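You operate a simulated robot arm through the tools that you are given. There is no shell and no other tool.

You are at the controls of a simulated robot arm. One attempt, no reset.

JOB
Pour the leftover green beads from the funnel tray back into their jar.
Fine: put the funnel tray back and close the jar.

The check looks at the end state, three seconds after you hand in, the way a careful person would. Anything else that was tipped, shoved, dropped, spilled or broken makes it a failure.

ROBOT AND FRAMES
A 7-joint arm with a two-finger parallel gripper, fixed in place. Base frame: the origin is at the foot of the arm, x ahead of it, y to its left, z up; the work surface is at about z = 0.88. Readings come in m, rad, newtons and seconds.
With the tool pointing down near the work surface it reaches from about 0.1 to 0.64 m from the base axis. Its first joint turns from -1.152 to 1.152 rad. Payload 1.57 kg.
The tool frame sits at the grasp point between the pads (the TCP): z along the fingers, y along the line on which they close. The tips reach 0.03 m beyond it. The gripper opens to 0.08 m. The fingers are 0.017 m wide and 0.012 m thick; the gripper's body (0.04 by 0.082 m) begins 0.08 m behind the TCP.
Orientation is told as [roll, pitch, yaw] about the base's x, y, z axes, in that order, counted from this pose: with the fingers straight down and closing along the base's y, the tool's x points along the base's -x, its y along +y and its z along -z.

CONTROLS
- The arm moves only by the tool servo_tool. Its argument "series" is a list of rows, each a list of 7 numbers: the closure in counts, from 0 (fully open) to 255 (shut), then the shift along the base's x, y, z in units of 20 mm (1.0 is 20 mm), then the turn, a rotation vector about the base's x, y, z in units of 4 degrees (1.0 is 4 degrees). In form: [[grip, x, y, z, rx, ry, rz], ...]. A call has 1 to 20 rows; each row shifts and turns the commanded pose from where the row before left it. A call with a number of a shift or a turn outside -1 to 1 is refused whole. A row lasts 0.2 s, in which the tool goes at most 0.05 m and 0.15 rad; a call with a longer step from one row to the next is refused whole, and so is a gripper value outside its range. Where a pose cannot be reached the arm comes as near as it can. A force on the tool above 40 N (or 10 N above the force at the start of the call, whichever is more), or a blocked arm, ends the call early, and 0.2 s more pass. The fingers move at their own pace (about 0.072 m/s each) and stop on an object; they squeeze with about 37 N. The grip force told is the motor's: it shows also when the fingers shut on nothing. Time passes only in rows, and 0.2 s behind the last, so rows that do not move let the fingers close. The reply holds the time, the measured pose of the TCP, the force on the tool along the base axes, the opening and the grip force, in the units named above and with some noise, with the torque about the TCP (base axes, N m) and any sound that the robot's microphone picked up, and new pictures: "views" is both (left out), scene, wrist or none.
- Cameras (640 x 400 px; columns grow to the right, rows downward): "scene" is fixed at [0.0546, 0.4273, 1.4364]; the picture's right is [-0.79, -0.61, 0.00], its down [-0.27, 0.35, -0.90] and it looks along [0.55, -0.71, -0.44] (base axes); focal length 313 px, centre (320, 200). "wrist" rides on the gripper at [0.072, -0.007, -0.122] in the tool frame; the picture's right is [0.09, 1.00, 0.00], its down [-0.84, 0.08, -0.54] and it looks along [-0.54, 0.05, 0.84] (tool axes); focal length 238 px, centre (320, 200). There is no depth. A picture from a camera that has moved, and an enlarged one, comes with that camera's place and axes in the base frame and with its lens.
- zoom(camera, box): a new picture of the part [left, top, right, bottom] of that camera's present view, enlarged. The clock stands still meanwhile.
- hand_in(): hands the job in; it is judged then, once.

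Places have to be worked out from the pictures, the camera data and where the tool is seen. Open the gripper and draw the arm clear of the work before you hand the job in, unless the task says otherwise.

The tools are called after "Emit:" as a command line: name --pt "numbers of a row" for each row, then --argument value for the rest, lists and objects as JSON in quotes. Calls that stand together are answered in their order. servo_tool: Moves the arm, as the interface text tells. Its arguments: {"type":"object","properties":{"series":{"type":"array"},"views":{"type":"string","enum":["both","scene","wrist","none"]}},"required":["series"]} The other tools are called the same way: zoom (camera, box) takes an enlarged picture of a part of a camera's view; hand_in () hands the job in.

At the start:

```text
clock: 0.0
ee_pos: [0.3157, -0.0281, 1.285]
tcp_rot: [0.001, -0.001, 0.001]
ft_force: [0.9, 0.5, 0.2]
torque: [0.0, 0.0, -0.03]
gripper_width: 0.0799
gripper_force: 0.1
```

scene: 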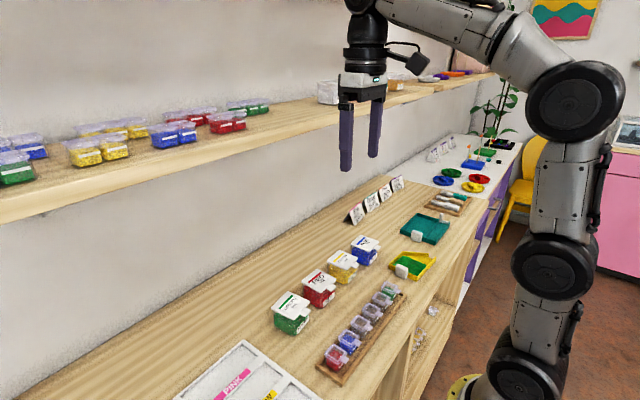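
wrist: 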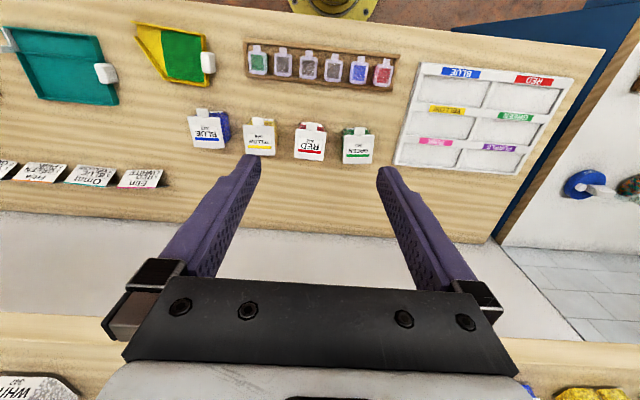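

I see a row of four labelled jars (blue, yellow, red, green), a yellow funnel tray with green beads, a teal tray and a rack of small vials. I'll zoom in for detail before moving.

Emit:
zoom --camera "scene" --box '[240, 160, 480, 310]'

Emit:
zoom --camera "scene" --box '[370, 230, 450, 290]'

Emit:
zoom --camera "scene" --box '[250, 270, 350, 350]'

Emit:
zoom --camera "wrist" --box '[0, 0, 240, 200]'

Emit:
zoom --camera "wrist" --box '[180, 80, 400, 200]'

```text
2.67 times, centred on (360, 235) of scene
camera zoom: at [0.0546, 0.4273, 1.4364], right [-0.79, -0.61, 0.0], down [-0.27, 0.35, -0.9], along [0.55, -0.71, -0.44], focal length 834 px, centre (213, 107)
```

zoom: 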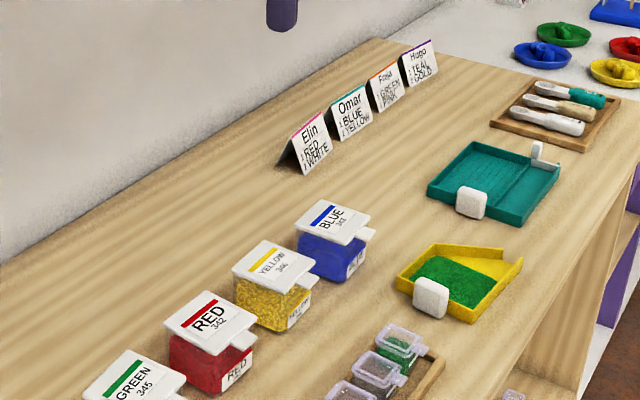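

```text
6.67 times, centred on (410, 260) of scene
camera zoom: at [0.0546, 0.4273, 1.4364], right [-0.79, -0.61, 0.0], down [-0.27, 0.35, -0.9], along [0.55, -0.71, -0.44], focal length 2084 px, centre (-280, -200)
```

zoom: 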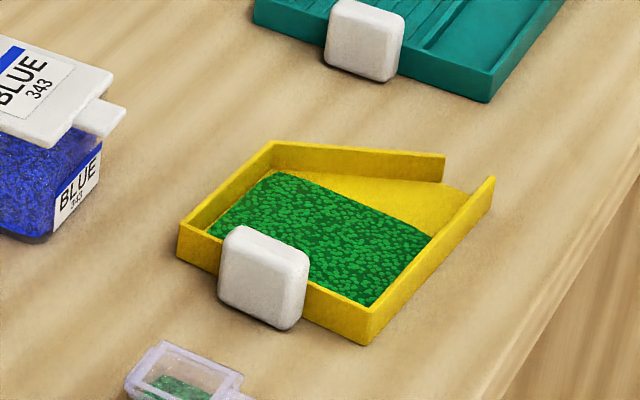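

```text
5.00 times, centred on (300, 310) of scene
camera zoom: at [0.0546, 0.4273, 1.4364], right [-0.79, -0.61, 0.0], down [-0.27, 0.35, -0.9], along [0.55, -0.71, -0.44], focal length 1563 px, centre (420, -350)
```

zoom: 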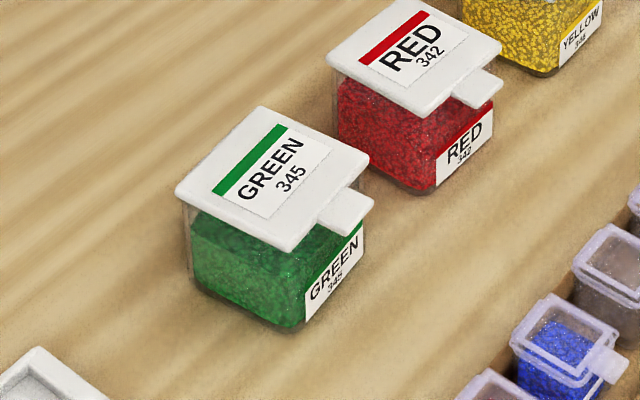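

```text
2.00 times, centred on (120, 100) of wrist
camera zoom: at [0.244, -0.0354, 1.4064], right [-0.09, 1.0, 0.0], down [0.84, 0.08, 0.54], along [0.54, 0.05, -0.84], focal length 477 px, centre (720, 400)
```

zoom: 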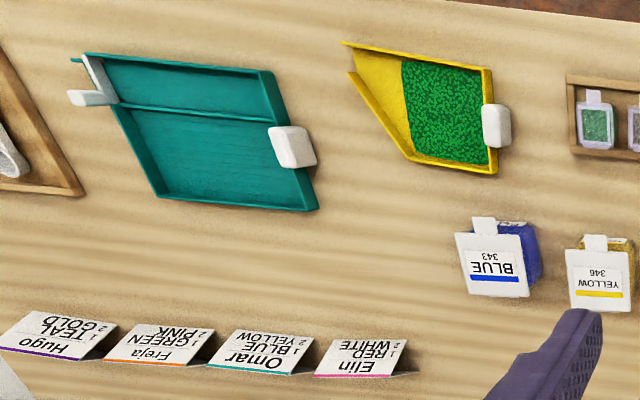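

```text
2.91 times, centred on (290, 140) of wrist
camera zoom: at [0.244, -0.0354, 1.4064], right [-0.09, 1.0, 0.0], down [0.84, 0.08, 0.54], along [0.54, 0.05, -0.84], focal length 693 px, centre (407, 374)
```

zoom: 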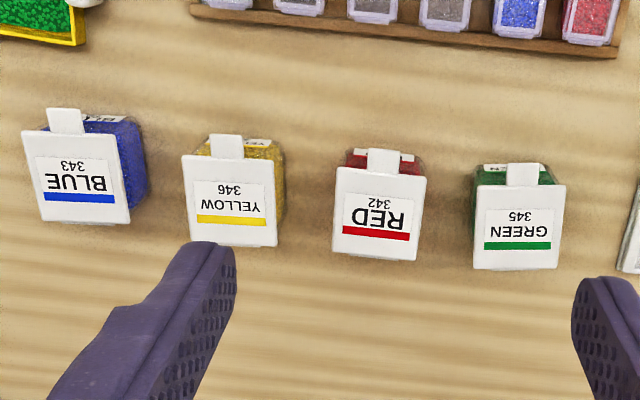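

The zoom confirms the camera data agree: the green lid centre triangulates to about (0.42, 0.06, 0.926). I need to see how the lid is built and exactly how the tray and its white handle look.

Emit:
zoom --camera "scene" --box '[270, 285, 318, 340]'

Emit:
zoom --camera "scene" --box '[300, 260, 348, 312]'

Emit:
zoom --camera "wrist" --box '[330, 115, 390, 175]'

Emit:
zoom --camera "wrist" --box '[120, 10, 230, 100]'

Emit:
zoom --camera "scene" --box '[380, 245, 444, 285]'

Emit:
zoom --camera "scene" --box '[0, 80, 280, 200]'

```text
7.27 times, centred on (294, 312) of scene
camera zoom: at [0.0546, 0.4273, 1.4364], right [-0.79, -0.61, 0.0], down [-0.27, 0.35, -0.9], along [0.55, -0.71, -0.44], focal length 2273 px, centre (509, -618)
```

zoom: 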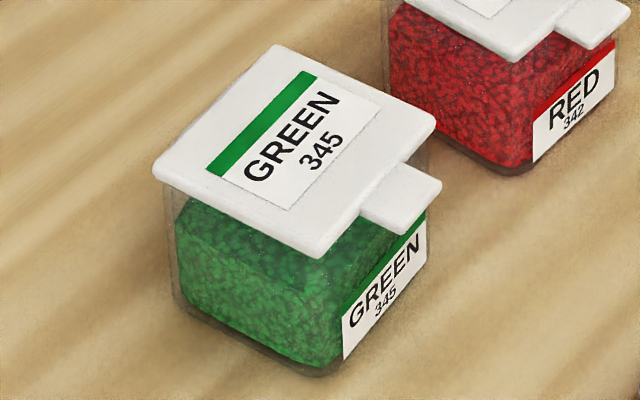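

```text
7.69 times, centred on (324, 286) of scene
camera zoom: at [0.0546, 0.4273, 1.4364], right [-0.79, -0.61, 0.0], down [-0.27, 0.35, -0.9], along [0.55, -0.71, -0.44], focal length 2404 px, centre (289, -462)
```

zoom: 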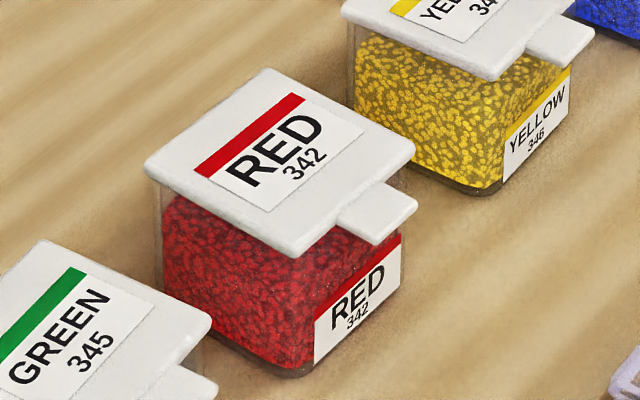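

```text
6.67 times, centred on (360, 145) of wrist
camera zoom: at [0.244, -0.0354, 1.4064], right [-0.09, 1.0, 0.0], down [0.84, 0.08, 0.54], along [0.54, 0.05, -0.84], focal length 1589 px, centre (53, 567)
```

zoom: 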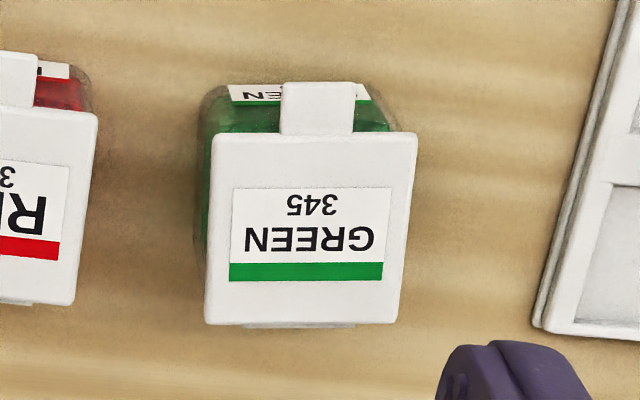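

```text
4.44 times, centred on (175, 55) of wrist
camera zoom: at [0.244, -0.0354, 1.4064], right [-0.09, 1.0, 0.0], down [0.84, 0.08, 0.54], along [0.54, 0.05, -0.84], focal length 1059 px, centre (964, 844)
```

zoom: 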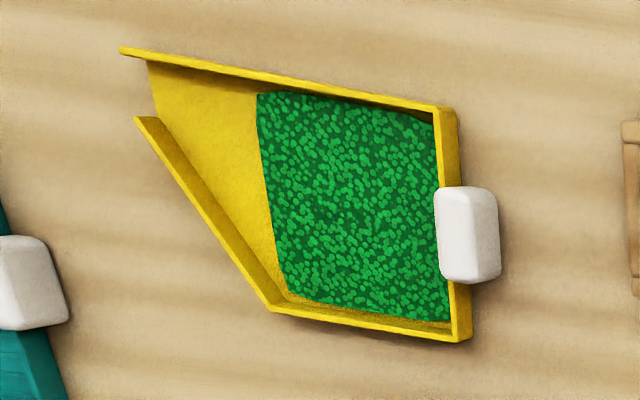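

```text
10.00 times, centred on (412, 265) of scene
camera zoom: at [0.0546, 0.4273, 1.4364], right [-0.79, -0.61, 0.0], down [-0.27, 0.35, -0.9], along [0.55, -0.71, -0.44], focal length 3126 px, centre (-600, -450)
```

zoom: 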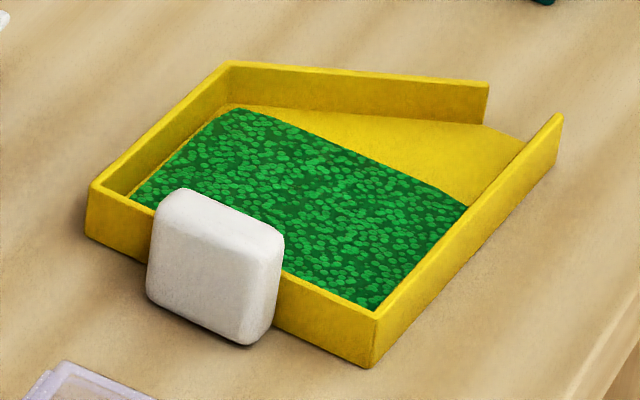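

```text
2.29 times, centred on (140, 140) of scene
camera zoom: at [0.0546, 0.4273, 1.4364], right [-0.79, -0.61, 0.0], down [-0.27, 0.35, -0.9], along [0.55, -0.71, -0.44], focal length 714 px, centre (731, 337)
```

zoom: 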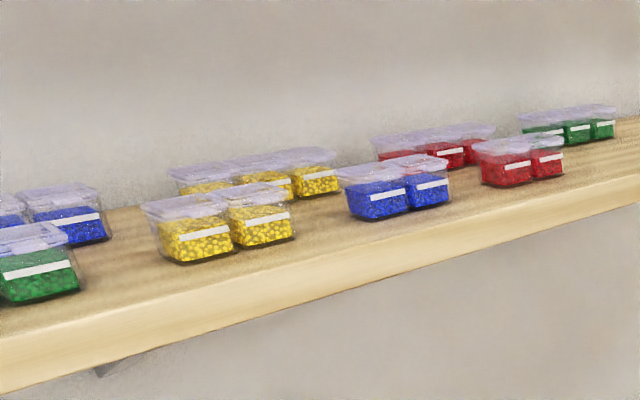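

The lid has a tab on the robot side (around x 0.375–0.39, y 0.056) and what looks like a hinge strip on its far side. The tray's handle is at about (0.287, -0.235), with its spout pointing to -y. I'll bring the hand over the green jar, tilting forward, to look at the hinge from closer.

Emit:
servo_tool --pt "0 0.2 0.42 -1 0 -0.75 0" --pt "0 0.2 0.42 -1 0 -0.75 0" --pt "0 0.2 0.42 -1 0 -0.75 0" --pt "0 0.2 0.42 -1 0 -0.75 0" --pt "0 0.2 0.42 -1 0 -0.75 0" --pt "0 0.2 0.42 -1 0 -0.75 0" --pt "0 0.2 0.42 -1 0 -0.75 0" --pt "0 0.2 0.42 -1 0 -0.75 0" --pt "0 0.2 0.42 -1 0 -0.75 0" --pt "0 0.2 0.42 -1 0 -0.75 0" --views "both"

```text
clock: 2.2
ee_pos: [0.3559, 0.0563, 1.0838]
tcp_rot: [0.001, -0.525, 0.0]
ft_force: [-0.3, 0.1, -0.3]
torque: [-0.05, 0.02, -0.02]
gripper_width: 0.0801
gripper_force: 0.1
camera wrist: at [0.2328, 0.0493, 1.1539], right [-0.08, 1.0, -0.05], down [0.45, 0.08, 0.89], along [0.89, 0.05, -0.46], focal length 238 px, centre (320, 200)
```

scene: 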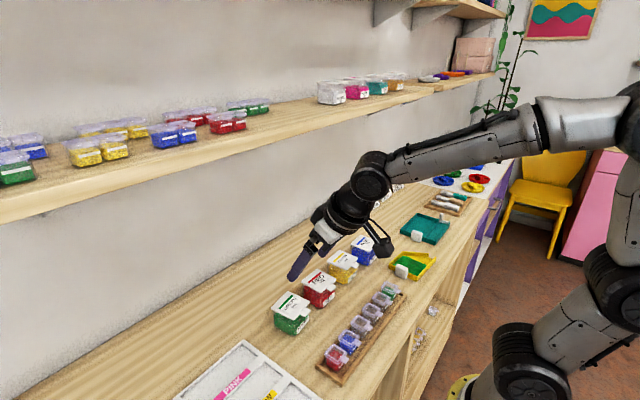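
wrist: 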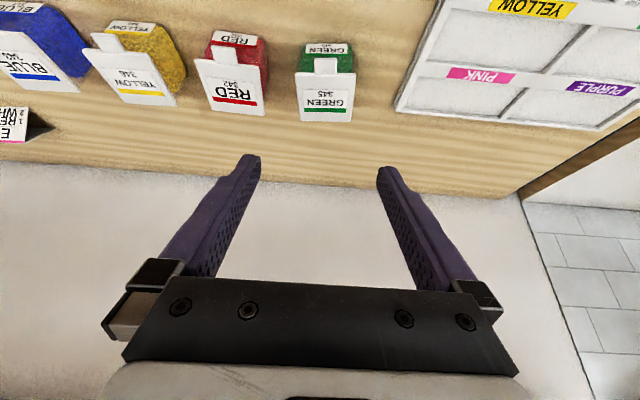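

The forward tilt works as expected. I'll zoom on the green lid from this lower angle.

Emit:
zoom --camera "wrist" --box '[285, 35, 365, 130]'

Emit:
zoom --camera "wrist" --box '[80, 10, 280, 130]'

Emit:
zoom --camera "scene" --box '[310, 270, 420, 390]'

Emit:
zoom --camera "scene" --box '[280, 140, 410, 290]'

```text
4.21 times, centred on (325, 82) of wrist
camera zoom: at [0.2328, 0.0493, 1.1539], right [-0.08, 1.0, -0.05], down [0.45, 0.08, 0.89], along [0.89, 0.05, -0.46], focal length 1004 px, centre (299, 695)
```

zoom: 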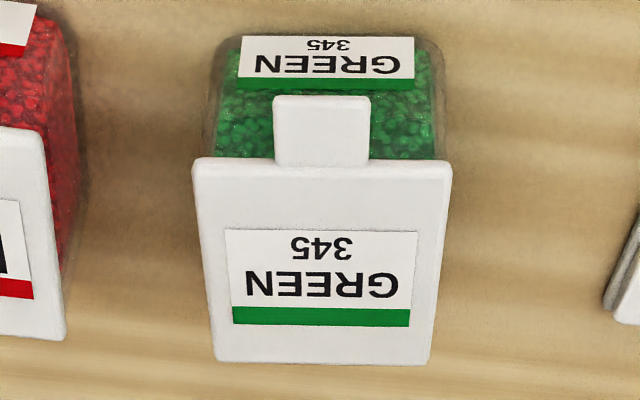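

```text
3.20 times, centred on (180, 70) of wrist
camera zoom: at [0.2328, 0.0493, 1.1539], right [-0.08, 1.0, -0.05], down [0.45, 0.08, 0.89], along [0.89, 0.05, -0.46], focal length 763 px, centre (768, 616)
```

zoom: 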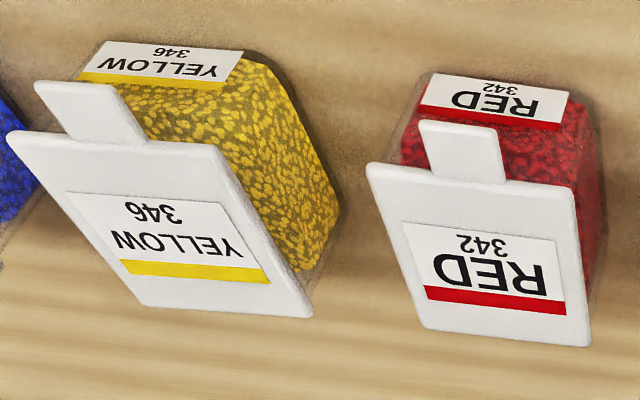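

```text
3.33 times, centred on (365, 330) of scene
camera zoom: at [0.0546, 0.4273, 1.4364], right [-0.79, -0.61, 0.0], down [-0.27, 0.35, -0.9], along [0.55, -0.71, -0.44], focal length 1042 px, centre (170, -233)
```

zoom: 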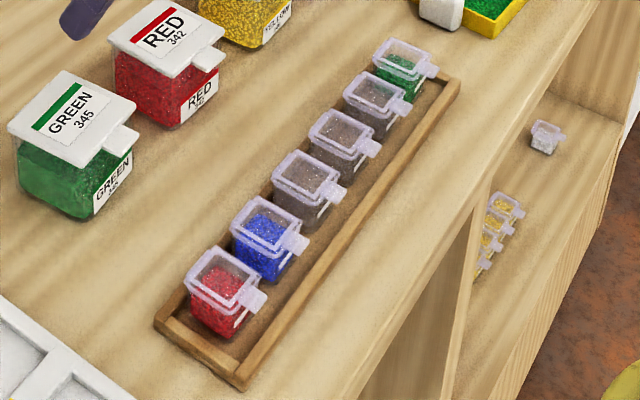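

```text
2.67 times, centred on (345, 215) of scene
camera zoom: at [0.0546, 0.4273, 1.4364], right [-0.79, -0.61, 0.0], down [-0.27, 0.35, -0.9], along [0.55, -0.71, -0.44], focal length 834 px, centre (253, 160)
```

zoom: 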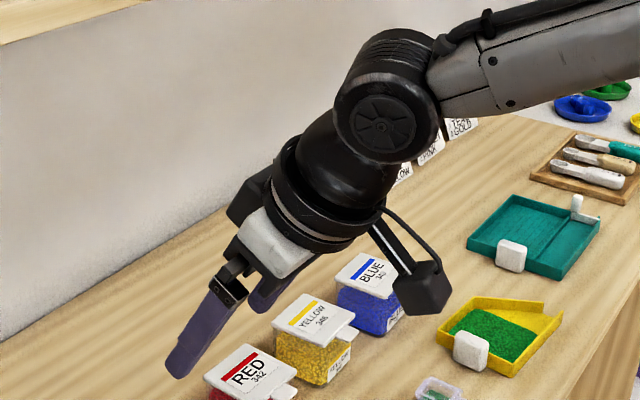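

The vials rack sits in front at x≈0.25–0.30, so a shallow approach is out. I'll tilt the hand backward over the jar to see the far (hinge) side and to test that this orientation is reachable.

Emit:
servo_tool --pt "0 0.2 0 0 0 1 0" --pt "0 0.2 0 0 0 1 0" --pt "0 0.2 0 0 0 1 0" --pt "0 0.2 0 0 0 1 0" --pt "0 0.2 0 0 0 1 0" --pt "0 0.2 0 0 0 1 0" --pt "0 0.2 0 0 0 1 0" --pt "0 0.2 0 0 0 1 0" --pt "0 0.2 0 0 0 1 0" --pt "0 0.2 0 0 0 1 0" --pt "0 0.2 0 0 0 1 0" --pt "0 0.2 0 0 0 1 0" --pt "0 0.2 0 0 0 1 0" --pt "0 0.2 0 0 0 1 0" --pt "0 0.2 0 0 0 1 0" --pt "0 0.2 0 0 0 1 0" --pt "0 0.2 0 0 0 1 0" --pt "0 0.2 0 0 0 1 0" --pt "0 0.2 0 0 0 1 0" --views "both"

```text
clock: 5.3
ee_pos: [0.3466, 0.0541, 1.1133]
tcp_rot: [-0.003, 0.499, 0.01]
ft_force: [0.1, 0.5, -0.1]
torque: [-0.05, 0.04, 0.0]
gripper_width: 0.08
gripper_force: 0.0
stopped in row 15: the arm was blocked; the commanded pose is now the measured one
camera wrist: at [0.3415, 0.0468, 1.2554], right [-0.09, 0.99, 0.04], down [0.99, 0.09, 0.07], along [0.07, 0.05, -1.0], focal length 238 px, centre (320, 200)
```

scene: 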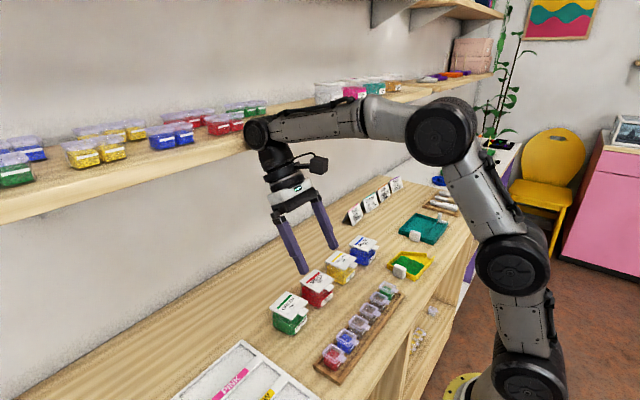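
wrist: 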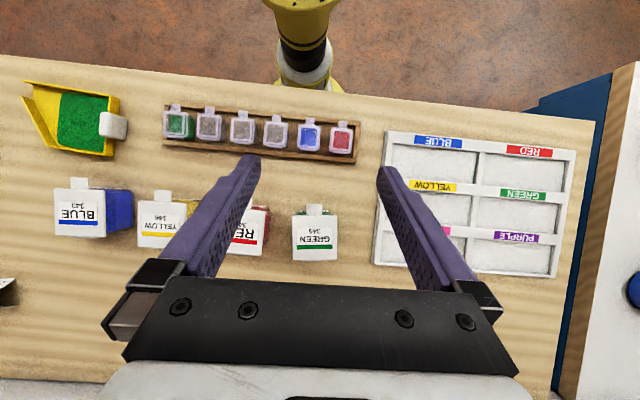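

The backward tilt stops at about 0.5 rad, which looks like a wrist joint limit, so lid motions have to stay forward-tilted. I'll use this top-down view to measure the jar, lid and tray.

Emit:
zoom --camera "wrist" --box '[285, 195, 345, 270]'

Emit:
zoom --camera "wrist" --box '[10, 70, 140, 165]'

Emit:
zoom --camera "wrist" --box '[150, 90, 370, 180]'

```text
5.33 times, centred on (315, 232) of wrist
camera zoom: at [0.3415, 0.0468, 1.2554], right [-0.09, 0.99, 0.04], down [0.99, 0.09, 0.07], along [0.07, 0.05, -1.0], focal length 1271 px, centre (347, 27)
```

zoom: 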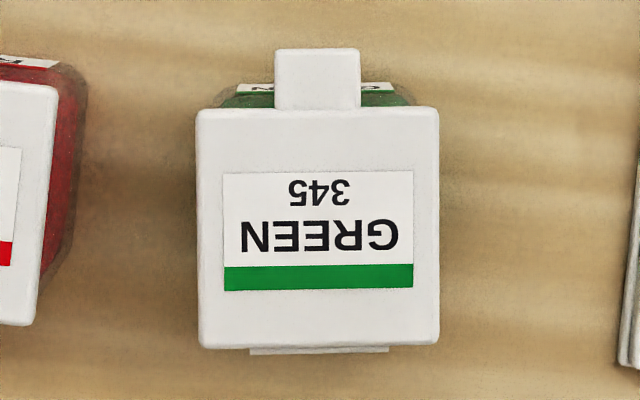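

```text
4.21 times, centred on (75, 118) of wrist
camera zoom: at [0.3415, 0.0468, 1.2554], right [-0.09, 0.99, 0.04], down [0.99, 0.09, 0.07], along [0.07, 0.05, -1.0], focal length 1004 px, centre (1352, 547)
```

zoom: 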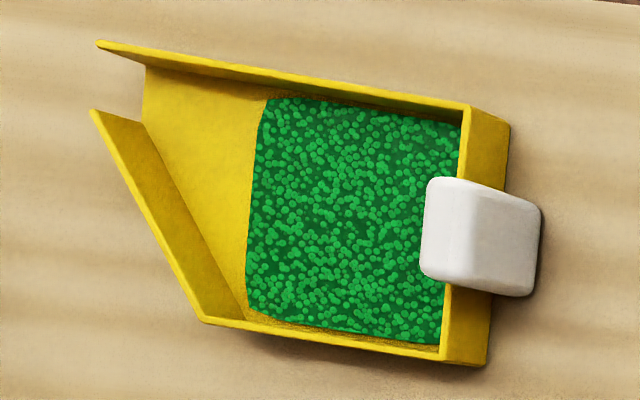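

```text
2.91 times, centred on (260, 135) of wrist
camera zoom: at [0.3415, 0.0468, 1.2554], right [-0.09, 0.99, 0.04], down [0.99, 0.09, 0.07], along [0.07, 0.05, -1.0], focal length 693 px, centre (494, 389)
```

zoom: 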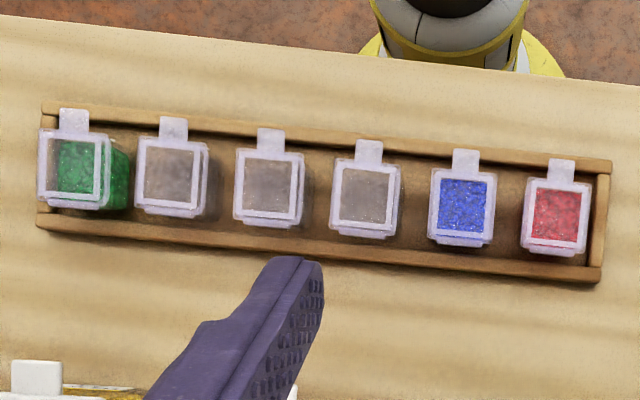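

The hinge strip is clearly on the far side, and the lid is about 62 mm square at centre (0.4185, 0.061), yawed about 5°, with its top at z≈0.926. I'll lift the lid by its tab from below with closed fingers tilted 45° forward, so first I go to a pose in front of and above the tab.

Emit:
servo_tool --pt "255 -0.07 -0.005 -0.2 0 -1 0" --pt "255 -0.07 -0.005 -0.2 0 -1 0" --pt "255 -0.07 -0.005 -0.2 0 -1 0" --pt "255 -0.07 -0.005 -0.2 0 -1 0" --pt "255 -0.07 -0.005 -0.2 0 -1 0" --pt "255 -0.07 -0.005 -0.2 0 -1 0" --pt "255 -0.07 -0.005 -0.2 0 -1 0" --pt "255 -0.07 -0.005 -0.2 0 -1 0" --pt "255 -0.07 -0.005 -0.2 0 -1 0" --pt "255 -0.07 -0.005 -0.2 0 -1 0" --pt "255 -0.07 -0.005 -0.2 0 -1 0" --pt "255 -0.07 -0.005 -0.2 0 -1 0" --pt "255 -0.07 -0.005 -0.2 0 -1 0" --pt "255 -0.07 -0.005 -0.2 0 -1 0" --pt "255 -0.07 -0.005 -0.2 0 -1 0" --pt "255 -0.07 -0.005 -0.2 0 -1 0" --pt "255 -0.07 0 -0.2 0 -1 0" --pt "255 -0.07 0 -0.2 0 -1 0" --pt "255 0 0 -0.2 0 -0.2 0.62" --pt "255 0 0 -0.2 0 -0.2 0.62" --views "both"

```text
clock: 9.5
ee_pos: [0.3362, 0.0518, 1.0281]
tcp_rot: [-0.016, -0.786, 0.098]
ft_force: [0.0, -0.6, -0.3]
torque: [0.01, 0.05, 0.0]
gripper_width: 0.0001
gripper_force: 20.8
camera wrist: at [0.1997, 0.0337, 1.0626], right [-0.15, 0.99, -0.08], down [0.2, 0.11, 0.97], along [0.97, 0.13, -0.21], focal length 238 px, centre (320, 200)
```

scene: 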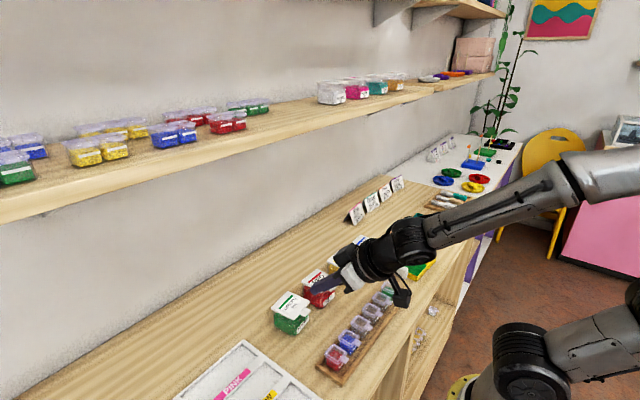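
wrist: 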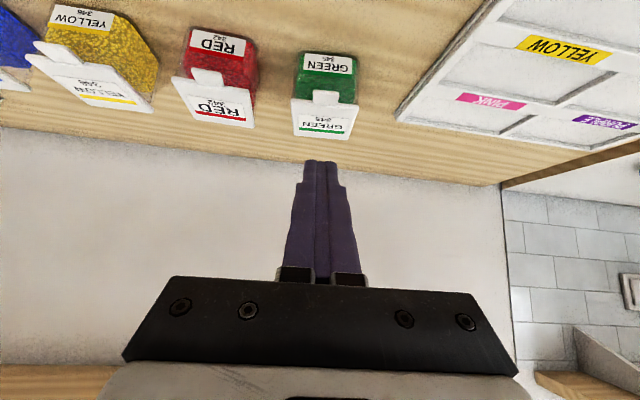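

The hand is at 45° with fingers shut, above and in front of the tab. I'll zoom to refine the tab's height before going down.

Emit:
zoom --camera "wrist" --box '[280, 40, 370, 150]'

Emit:
zoom --camera "scene" --box '[265, 255, 425, 345]'

```text
3.64 times, centred on (325, 95) of wrist
camera zoom: at [0.1997, 0.0337, 1.0626], right [-0.15, 0.99, -0.08], down [0.2, 0.11, 0.97], along [0.97, 0.13, -0.21], focal length 867 px, centre (302, 582)
```

zoom: 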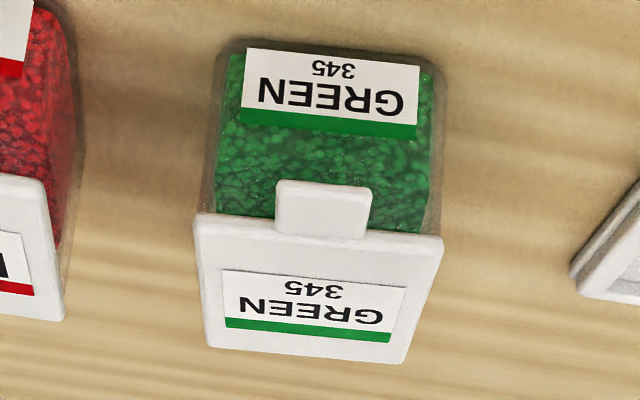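

```text
4.00 times, centred on (345, 300) of scene
camera zoom: at [0.0546, 0.4273, 1.4364], right [-0.79, -0.61, 0.0], down [-0.27, 0.35, -0.9], along [0.55, -0.71, -0.44], focal length 1250 px, centre (220, -200)
```

zoom: 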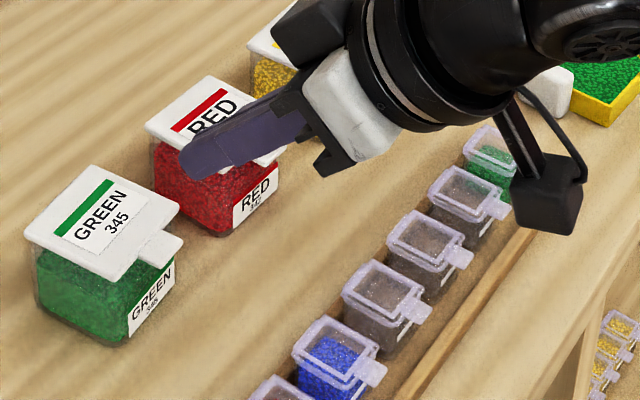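

The lid top works out to z≈0.930±0.004 and the tab's near edge to x≈0.371. I'll descend in front of the tab until the fingertips are below its underside, with about 1 cm to spare.

Emit:
servo_tool --pt "255 -0.2 0.1 -0.9 0 0 0" --pt "255 0 0 -0.9 0 0 0" --pt "255 0 0 -0.9 0 0 0" --pt "255 0 0 -0.9 0 0 0" --pt "255 0 0 -0.9 0 0 0" --pt "255 0 0 -0.6 0 0 0" --views "both"

```text
clock: 10.9
ee_pos: [0.3314, 0.0544, 0.9275]
tcp_rot: [-0.013, -0.787, 0.096]
ft_force: [0.5, 0.0, -0.3]
torque: [-0.02, 0.02, 0.01]
gripper_width: 0.0
gripper_force: 21.0
camera wrist: at [0.1955, 0.0357, 0.9617], right [-0.15, 0.99, -0.08], down [0.2, 0.1, 0.97], along [0.97, 0.13, -0.21], focal length 238 px, centre (320, 200)
```

scene: 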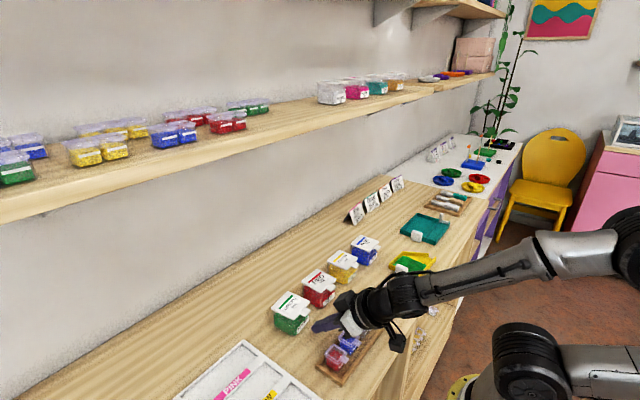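
wrist: 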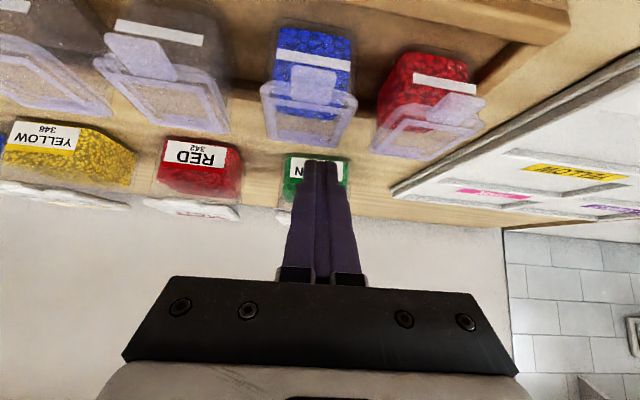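

Emit:
zoom --camera "wrist" --box '[260, 130, 380, 230]'

Emit:
zoom --camera "scene" --box '[265, 280, 425, 380]'

```text
4.00 times, centred on (320, 180) of wrist
camera zoom: at [0.1955, 0.0357, 0.9617], right [-0.15, 0.99, -0.08], down [0.2, 0.1, 0.97], along [0.97, 0.13, -0.21], focal length 953 px, centre (320, 280)
```

zoom: 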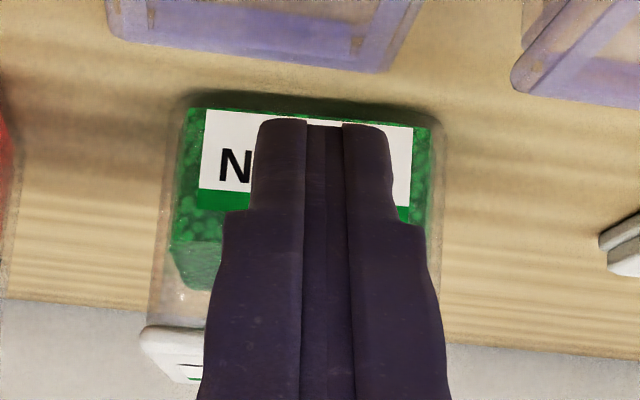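

```text
4.00 times, centred on (345, 330) of scene
camera zoom: at [0.0546, 0.4273, 1.4364], right [-0.79, -0.61, 0.0], down [-0.27, 0.35, -0.9], along [0.55, -0.71, -0.44], focal length 1250 px, centre (220, -320)
```

zoom: 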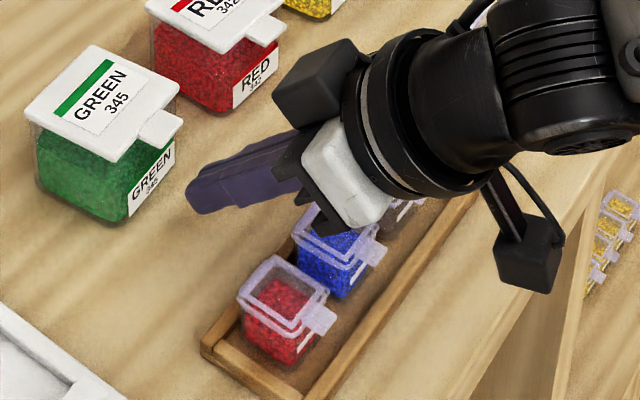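

The lid top reads closer to z≈0.935 and the fingers are centred on the tab. I'll slide forward about 21 mm so the tips sit under the tab and short of the jar wall.

Emit:
servo_tool --pt "255 0.5 0.04 0 0 0 0" --pt "255 0.5 0.04 0 0 0 0" --views "both"

Emit:
zoom --camera "scene" --box '[265, 280, 345, 340]'

Emit:
zoom --camera "wrist" --box '[260, 130, 380, 230]'

```text
clock: 11.5
ee_pos: [0.3521, 0.0553, 0.9268]
tcp_rot: [-0.017, -0.786, 0.095]
ft_force: [-0.7, 0.2, -0.4]
torque: [-0.01, -0.01, 0.03]
gripper_width: 0.0
gripper_force: 21.4
camera wrist: at [0.2143, 0.0375, 0.9612], right [-0.15, 0.99, -0.08], down [0.2, 0.11, 0.97], along [0.97, 0.13, -0.21], focal length 238 px, centre (320, 200)
```

scene: 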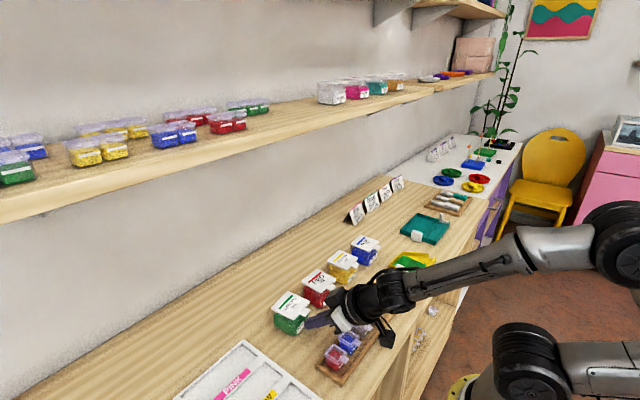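
wrist: 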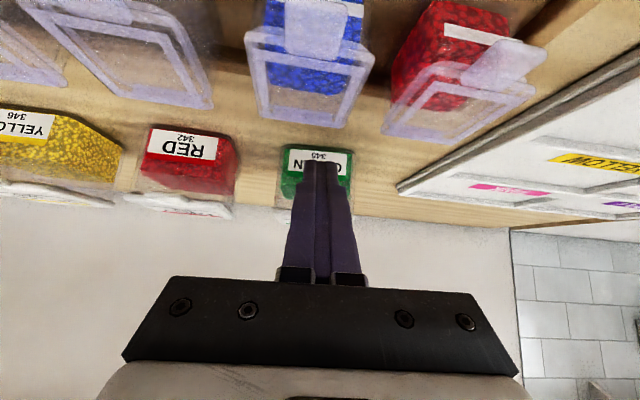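

```text
6.67 times, centred on (305, 310) of scene
camera zoom: at [0.0546, 0.4273, 1.4364], right [-0.79, -0.61, 0.0], down [-0.27, 0.35, -0.9], along [0.55, -0.71, -0.44], focal length 2084 px, centre (420, -533)
```

zoom: 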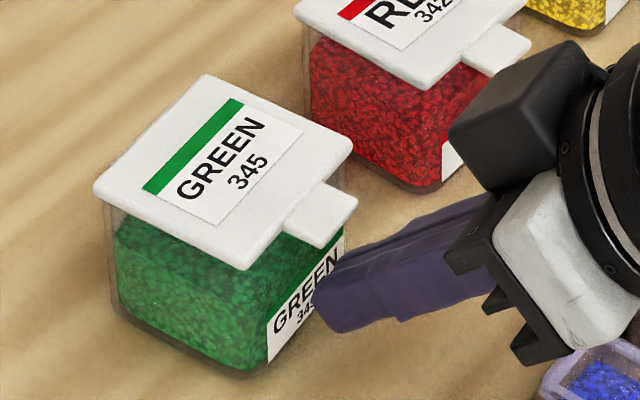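

```text
4.00 times, centred on (320, 180) of wrist
camera zoom: at [0.2143, 0.0375, 0.9612], right [-0.15, 0.99, -0.08], down [0.2, 0.11, 0.97], along [0.97, 0.13, -0.21], focal length 953 px, centre (320, 280)
```

zoom: 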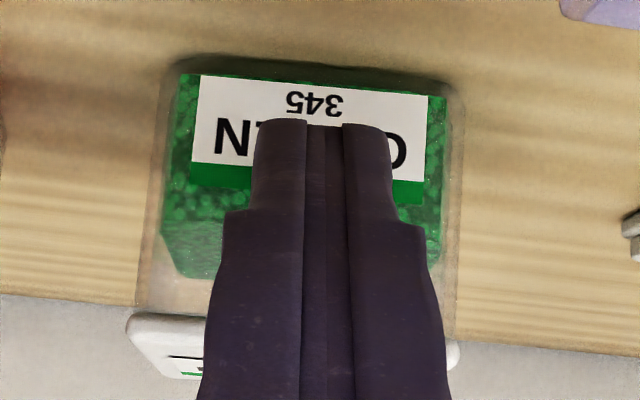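

The tips are now under the tab with a small gap. I'll rise in small steps and watch the force.

Emit:
servo_tool --pt "255 0 0 0.25 0 0 0" --pt "255 0 0 0.25 0 0 0" --views "none"

Emit:
zoom --camera "scene" --box '[265, 280, 345, 340]'

```text
clock: 12.1
ee_pos: [0.3511, 0.0544, 0.9369]
tcp_rot: [-0.013, -0.787, 0.097]
ft_force: [-0.8, -0.1, 0.1]
torque: [-0.01, 0.01, 0.0]
gripper_width: 0.0
gripper_force: 21.2
```

```text
6.67 times, centred on (305, 310) of scene
camera zoom: at [0.0546, 0.4273, 1.4364], right [-0.79, -0.61, 0.0], down [-0.27, 0.35, -0.9], along [0.55, -0.71, -0.44], focal length 2084 px, centre (420, -533)
```

zoom: 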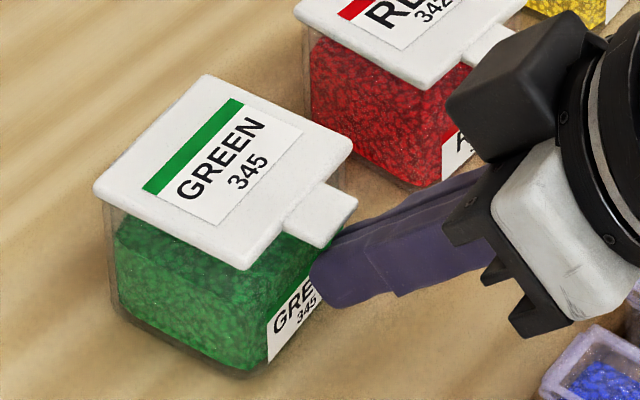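

It is almost touching, with no extra force yet. I'll keep rising.

Emit:
servo_tool --pt "255 0 0 0.2 0 0 0" --pt "255 0 0 0.2 0 0 0" --views "none"

Emit:
zoom --camera "scene" --box '[265, 280, 345, 340]'

Emit:
zoom --camera "wrist" --box '[240, 120, 400, 240]'

```text
clock: 12.7
ee_pos: [0.3513, 0.0556, 0.9445]
tcp_rot: [-0.016, -0.786, 0.095]
ft_force: [-0.2, -0.1, 0.2]
torque: [-0.03, 0.0, 0.03]
gripper_width: 0.0002
gripper_force: 21.3
```

```text
6.67 times, centred on (305, 310) of scene
camera zoom: at [0.0546, 0.4273, 1.4364], right [-0.79, -0.61, 0.0], down [-0.27, 0.35, -0.9], along [0.55, -0.71, -0.44], focal length 2084 px, centre (420, -533)
```

zoom: 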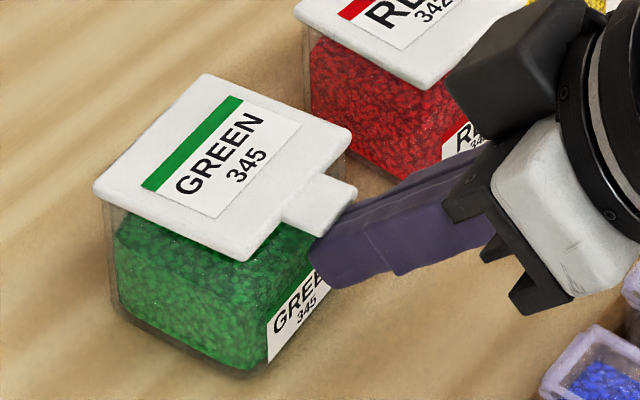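

```text
3.33 times, centred on (320, 180) of wrist
camera zoom: at [0.2155, 0.0372, 0.9794], right [-0.15, 0.99, -0.08], down [0.2, 0.11, 0.97], along [0.97, 0.13, -0.21], focal length 794 px, centre (320, 267)
```

zoom: 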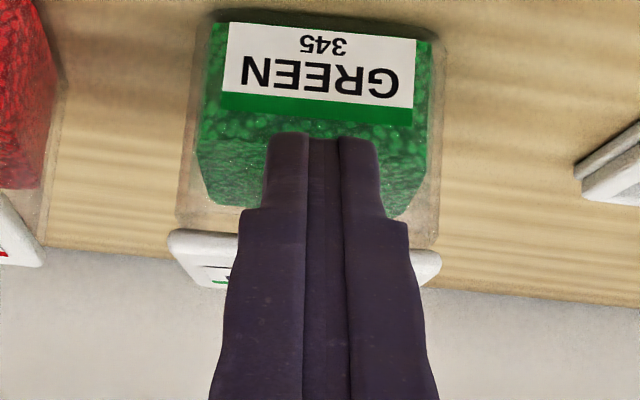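

The near edge of the lid lifts while the far edge stays put, so it is a hinge and it moves almost without force. I'll continue along an arc: up first to clear the rim, then up and forward.

Emit:
servo_tool --pt "255 0.08 0.007 0.4 0 0 0" --pt "255 0.08 0.007 0.4 0 0 0" --pt "255 0.1 0.009 0.3 0 0 0" --views "none"

Emit:
zoom --camera "scene" --box '[255, 260, 345, 340]'

Emit:
zoom --camera "wrist" --box '[240, 120, 400, 240]'

```text
clock: 13.5
ee_pos: [0.3566, 0.0573, 0.9657]
tcp_rot: [-0.016, -0.784, 0.094]
ft_force: [0.0, -0.5, 0.2]
torque: [0.0, 0.0, 0.03]
gripper_width: 0.0002
gripper_force: 21.6
```

```text
5.00 times, centred on (300, 300) of scene
camera zoom: at [0.0546, 0.4273, 1.4364], right [-0.79, -0.61, 0.0], down [-0.27, 0.35, -0.9], along [0.55, -0.71, -0.44], focal length 1563 px, centre (420, -300)
```

zoom: 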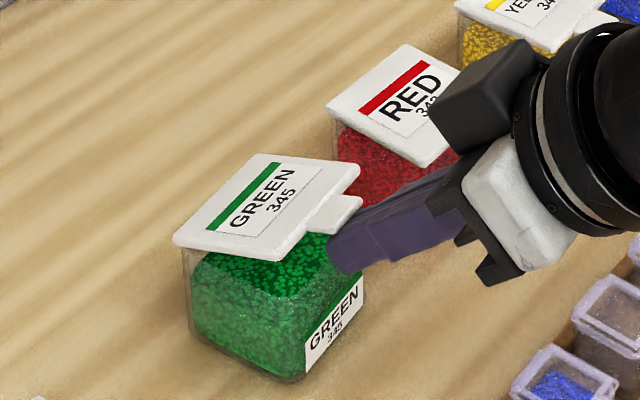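

```text
3.33 times, centred on (320, 180) of wrist
camera zoom: at [0.2202, 0.038, 1.0015], right [-0.15, 0.99, -0.08], down [0.2, 0.11, 0.97], along [0.97, 0.13, -0.21], focal length 794 px, centre (320, 267)
```

zoom: 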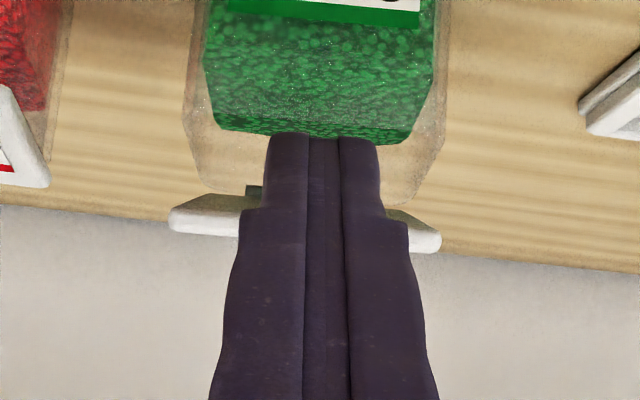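

The lid is up about 20° and the jar has not moved. I'll go on diagonally up and forward.

Emit:
servo_tool --pt "255 0.42 0.037 0.42 0 0 0" --pt "255 0.42 0.037 0.42 0 0 0" --pt "255 0.42 0.037 0.42 0 0 0" --views "none"

Emit:
zoom --camera "scene" --box '[255, 250, 345, 340]'

Emit:
zoom --camera "wrist" --box '[240, 120, 400, 240]'

```text
clock: 14.3
ee_pos: [0.3826, 0.0586, 0.9911]
tcp_rot: [-0.016, -0.786, 0.097]
ft_force: [-0.2, 0.0, -0.7]
torque: [0.03, 0.03, 0.03]
gripper_width: 0.0002
gripper_force: 21.4
```

```text
4.44 times, centred on (300, 295) of scene
camera zoom: at [0.0546, 0.4273, 1.4364], right [-0.79, -0.61, 0.0], down [-0.27, 0.35, -0.9], along [0.55, -0.71, -0.44], focal length 1389 px, centre (409, -222)
```

zoom: 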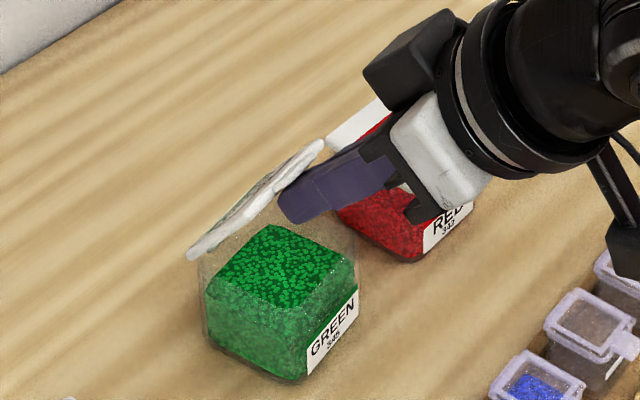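

```text
3.33 times, centred on (320, 180) of wrist
camera zoom: at [0.2461, 0.0402, 1.0267], right [-0.15, 0.99, -0.08], down [0.2, 0.11, 0.97], along [0.97, 0.13, -0.21], focal length 794 px, centre (320, 267)
```

zoom: 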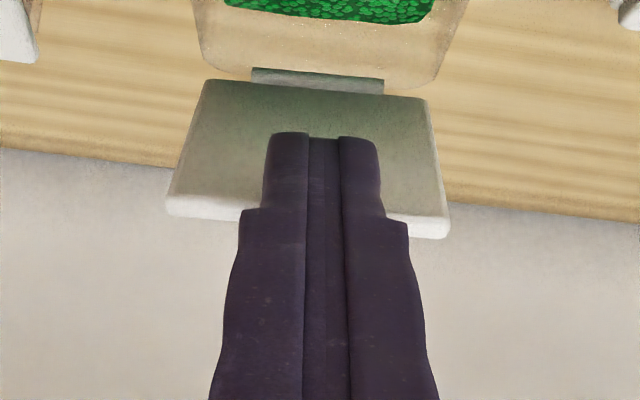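

The lid is at about 45°. I'll keep pushing its underside along the arc toward vertical.

Emit:
servo_tool --pt "255 0.31 0.027 0.24 0 0 0" --pt "255 0.31 0.027 0.23 0 0 0" --pt "255 0.36 0.031 0.15 0 0 0" --pt "255 0.36 0.031 0.15 0 0 0" --pt "255 0.38 0.033 0.05 0 0 0" --views "none"

Emit:
zoom --camera "scene" --box '[255, 240, 345, 340]'

Emit:
zoom --camera "wrist" --box '[220, 100, 420, 240]'

```text
clock: 15.5
ee_pos: [0.4165, 0.0599, 1.0087]
tcp_rot: [-0.016, -0.785, 0.099]
ft_force: [-0.5, -0.1, -0.5]
torque: [-0.02, -0.04, -0.02]
gripper_width: 0.0002
gripper_force: 21.9
```

```text
4.00 times, centred on (300, 290) of scene
camera zoom: at [0.0546, 0.4273, 1.4364], right [-0.79, -0.61, 0.0], down [-0.27, 0.35, -0.9], along [0.55, -0.71, -0.44], focal length 1250 px, centre (400, -160)
```

zoom: 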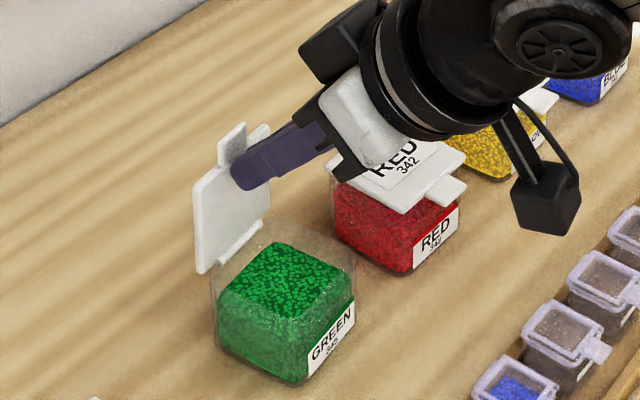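

```text
2.86 times, centred on (320, 170) of wrist
camera zoom: at [0.2804, 0.0421, 1.0436], right [-0.15, 0.99, -0.08], down [0.2, 0.11, 0.97], along [0.97, 0.13, -0.21], focal length 681 px, centre (320, 286)
```

zoom: 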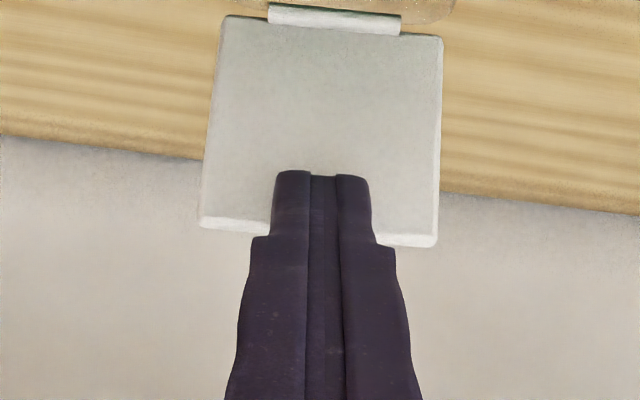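

The lid is almost vertical. I'll push it on past vertical by about 25 mm and watch for a stop.

Emit:
servo_tool --pt "255 0.38 0.033 0 0 0 0" --pt "255 0.38 0.033 0 0 0 0" --pt "255 0.38 0.033 -0.05 0 0 0" --views "none"

Emit:
zoom --camera "scene" --box '[255, 240, 345, 340]'

Emit:
zoom --camera "wrist" --box '[220, 100, 420, 240]'

```text
clock: 16.3
ee_pos: [0.4394, 0.0624, 1.0076]
tcp_rot: [-0.015, -0.785, 0.095]
ft_force: [0.1, -0.5, 0.3]
torque: [-0.03, -0.03, 0.01]
gripper_width: 0.0
gripper_force: 21.4
```

```text
4.00 times, centred on (300, 290) of scene
camera zoom: at [0.0546, 0.4273, 1.4364], right [-0.79, -0.61, 0.0], down [-0.27, 0.35, -0.9], along [0.55, -0.71, -0.44], focal length 1250 px, centre (400, -160)
```

zoom: 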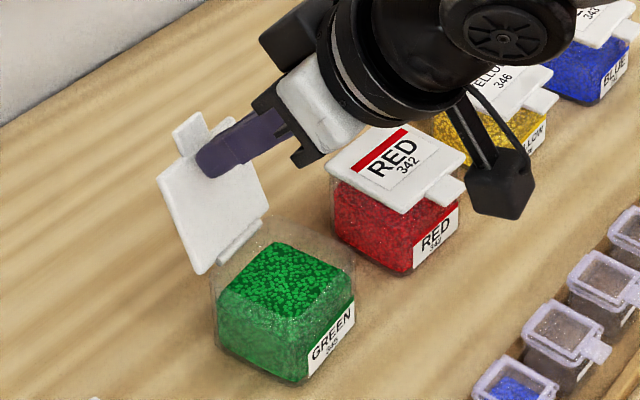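

```text
2.86 times, centred on (320, 170) of wrist
camera zoom: at [0.3036, 0.0444, 1.0413], right [-0.15, 0.99, -0.08], down [0.2, 0.11, 0.97], along [0.97, 0.13, -0.21], focal length 681 px, centre (320, 286)
```

zoom: 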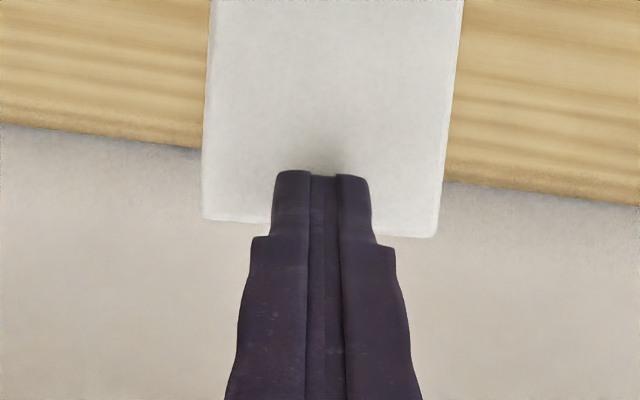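

The lid leans back past vertical now. I'll push 10 mm more, then back the hand away slightly and see whether it stays.

Emit:
servo_tool --pt "255 0.35 0.03 -0.05 0 0 0" --pt "255 0.25 0.02 -0.05 0 0 0" --pt "255 -0.5 -0.04 0.1 0 0 0" --pt "255 -0.5 -0.04 0.1 0 0 0" --views "none"

Emit:
zoom --camera "scene" --box '[255, 240, 345, 340]'

Emit:
zoom --camera "wrist" --box '[220, 100, 420, 240]'

```text
clock: 17.3
ee_pos: [0.4313, 0.062, 1.0095]
tcp_rot: [-0.016, -0.786, 0.098]
ft_force: [0.4, -0.2, 0.2]
torque: [0.0, 0.03, 0.02]
gripper_width: 0.0
gripper_force: 21.8
```

```text
4.00 times, centred on (300, 290) of scene
camera zoom: at [0.0546, 0.4273, 1.4364], right [-0.79, -0.61, 0.0], down [-0.27, 0.35, -0.9], along [0.55, -0.71, -0.44], focal length 1250 px, centre (400, -160)
```

zoom: 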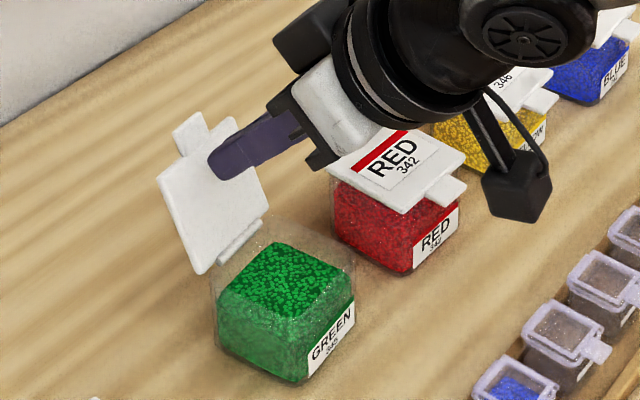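

```text
2.86 times, centred on (320, 170) of wrist
camera zoom: at [0.2947, 0.0441, 1.0442], right [-0.15, 0.99, -0.08], down [0.2, 0.11, 0.97], along [0.97, 0.13, -0.21], focal length 681 px, centre (320, 286)
```

zoom: 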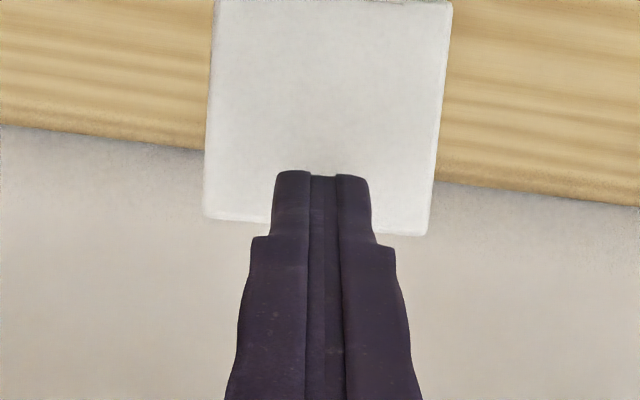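

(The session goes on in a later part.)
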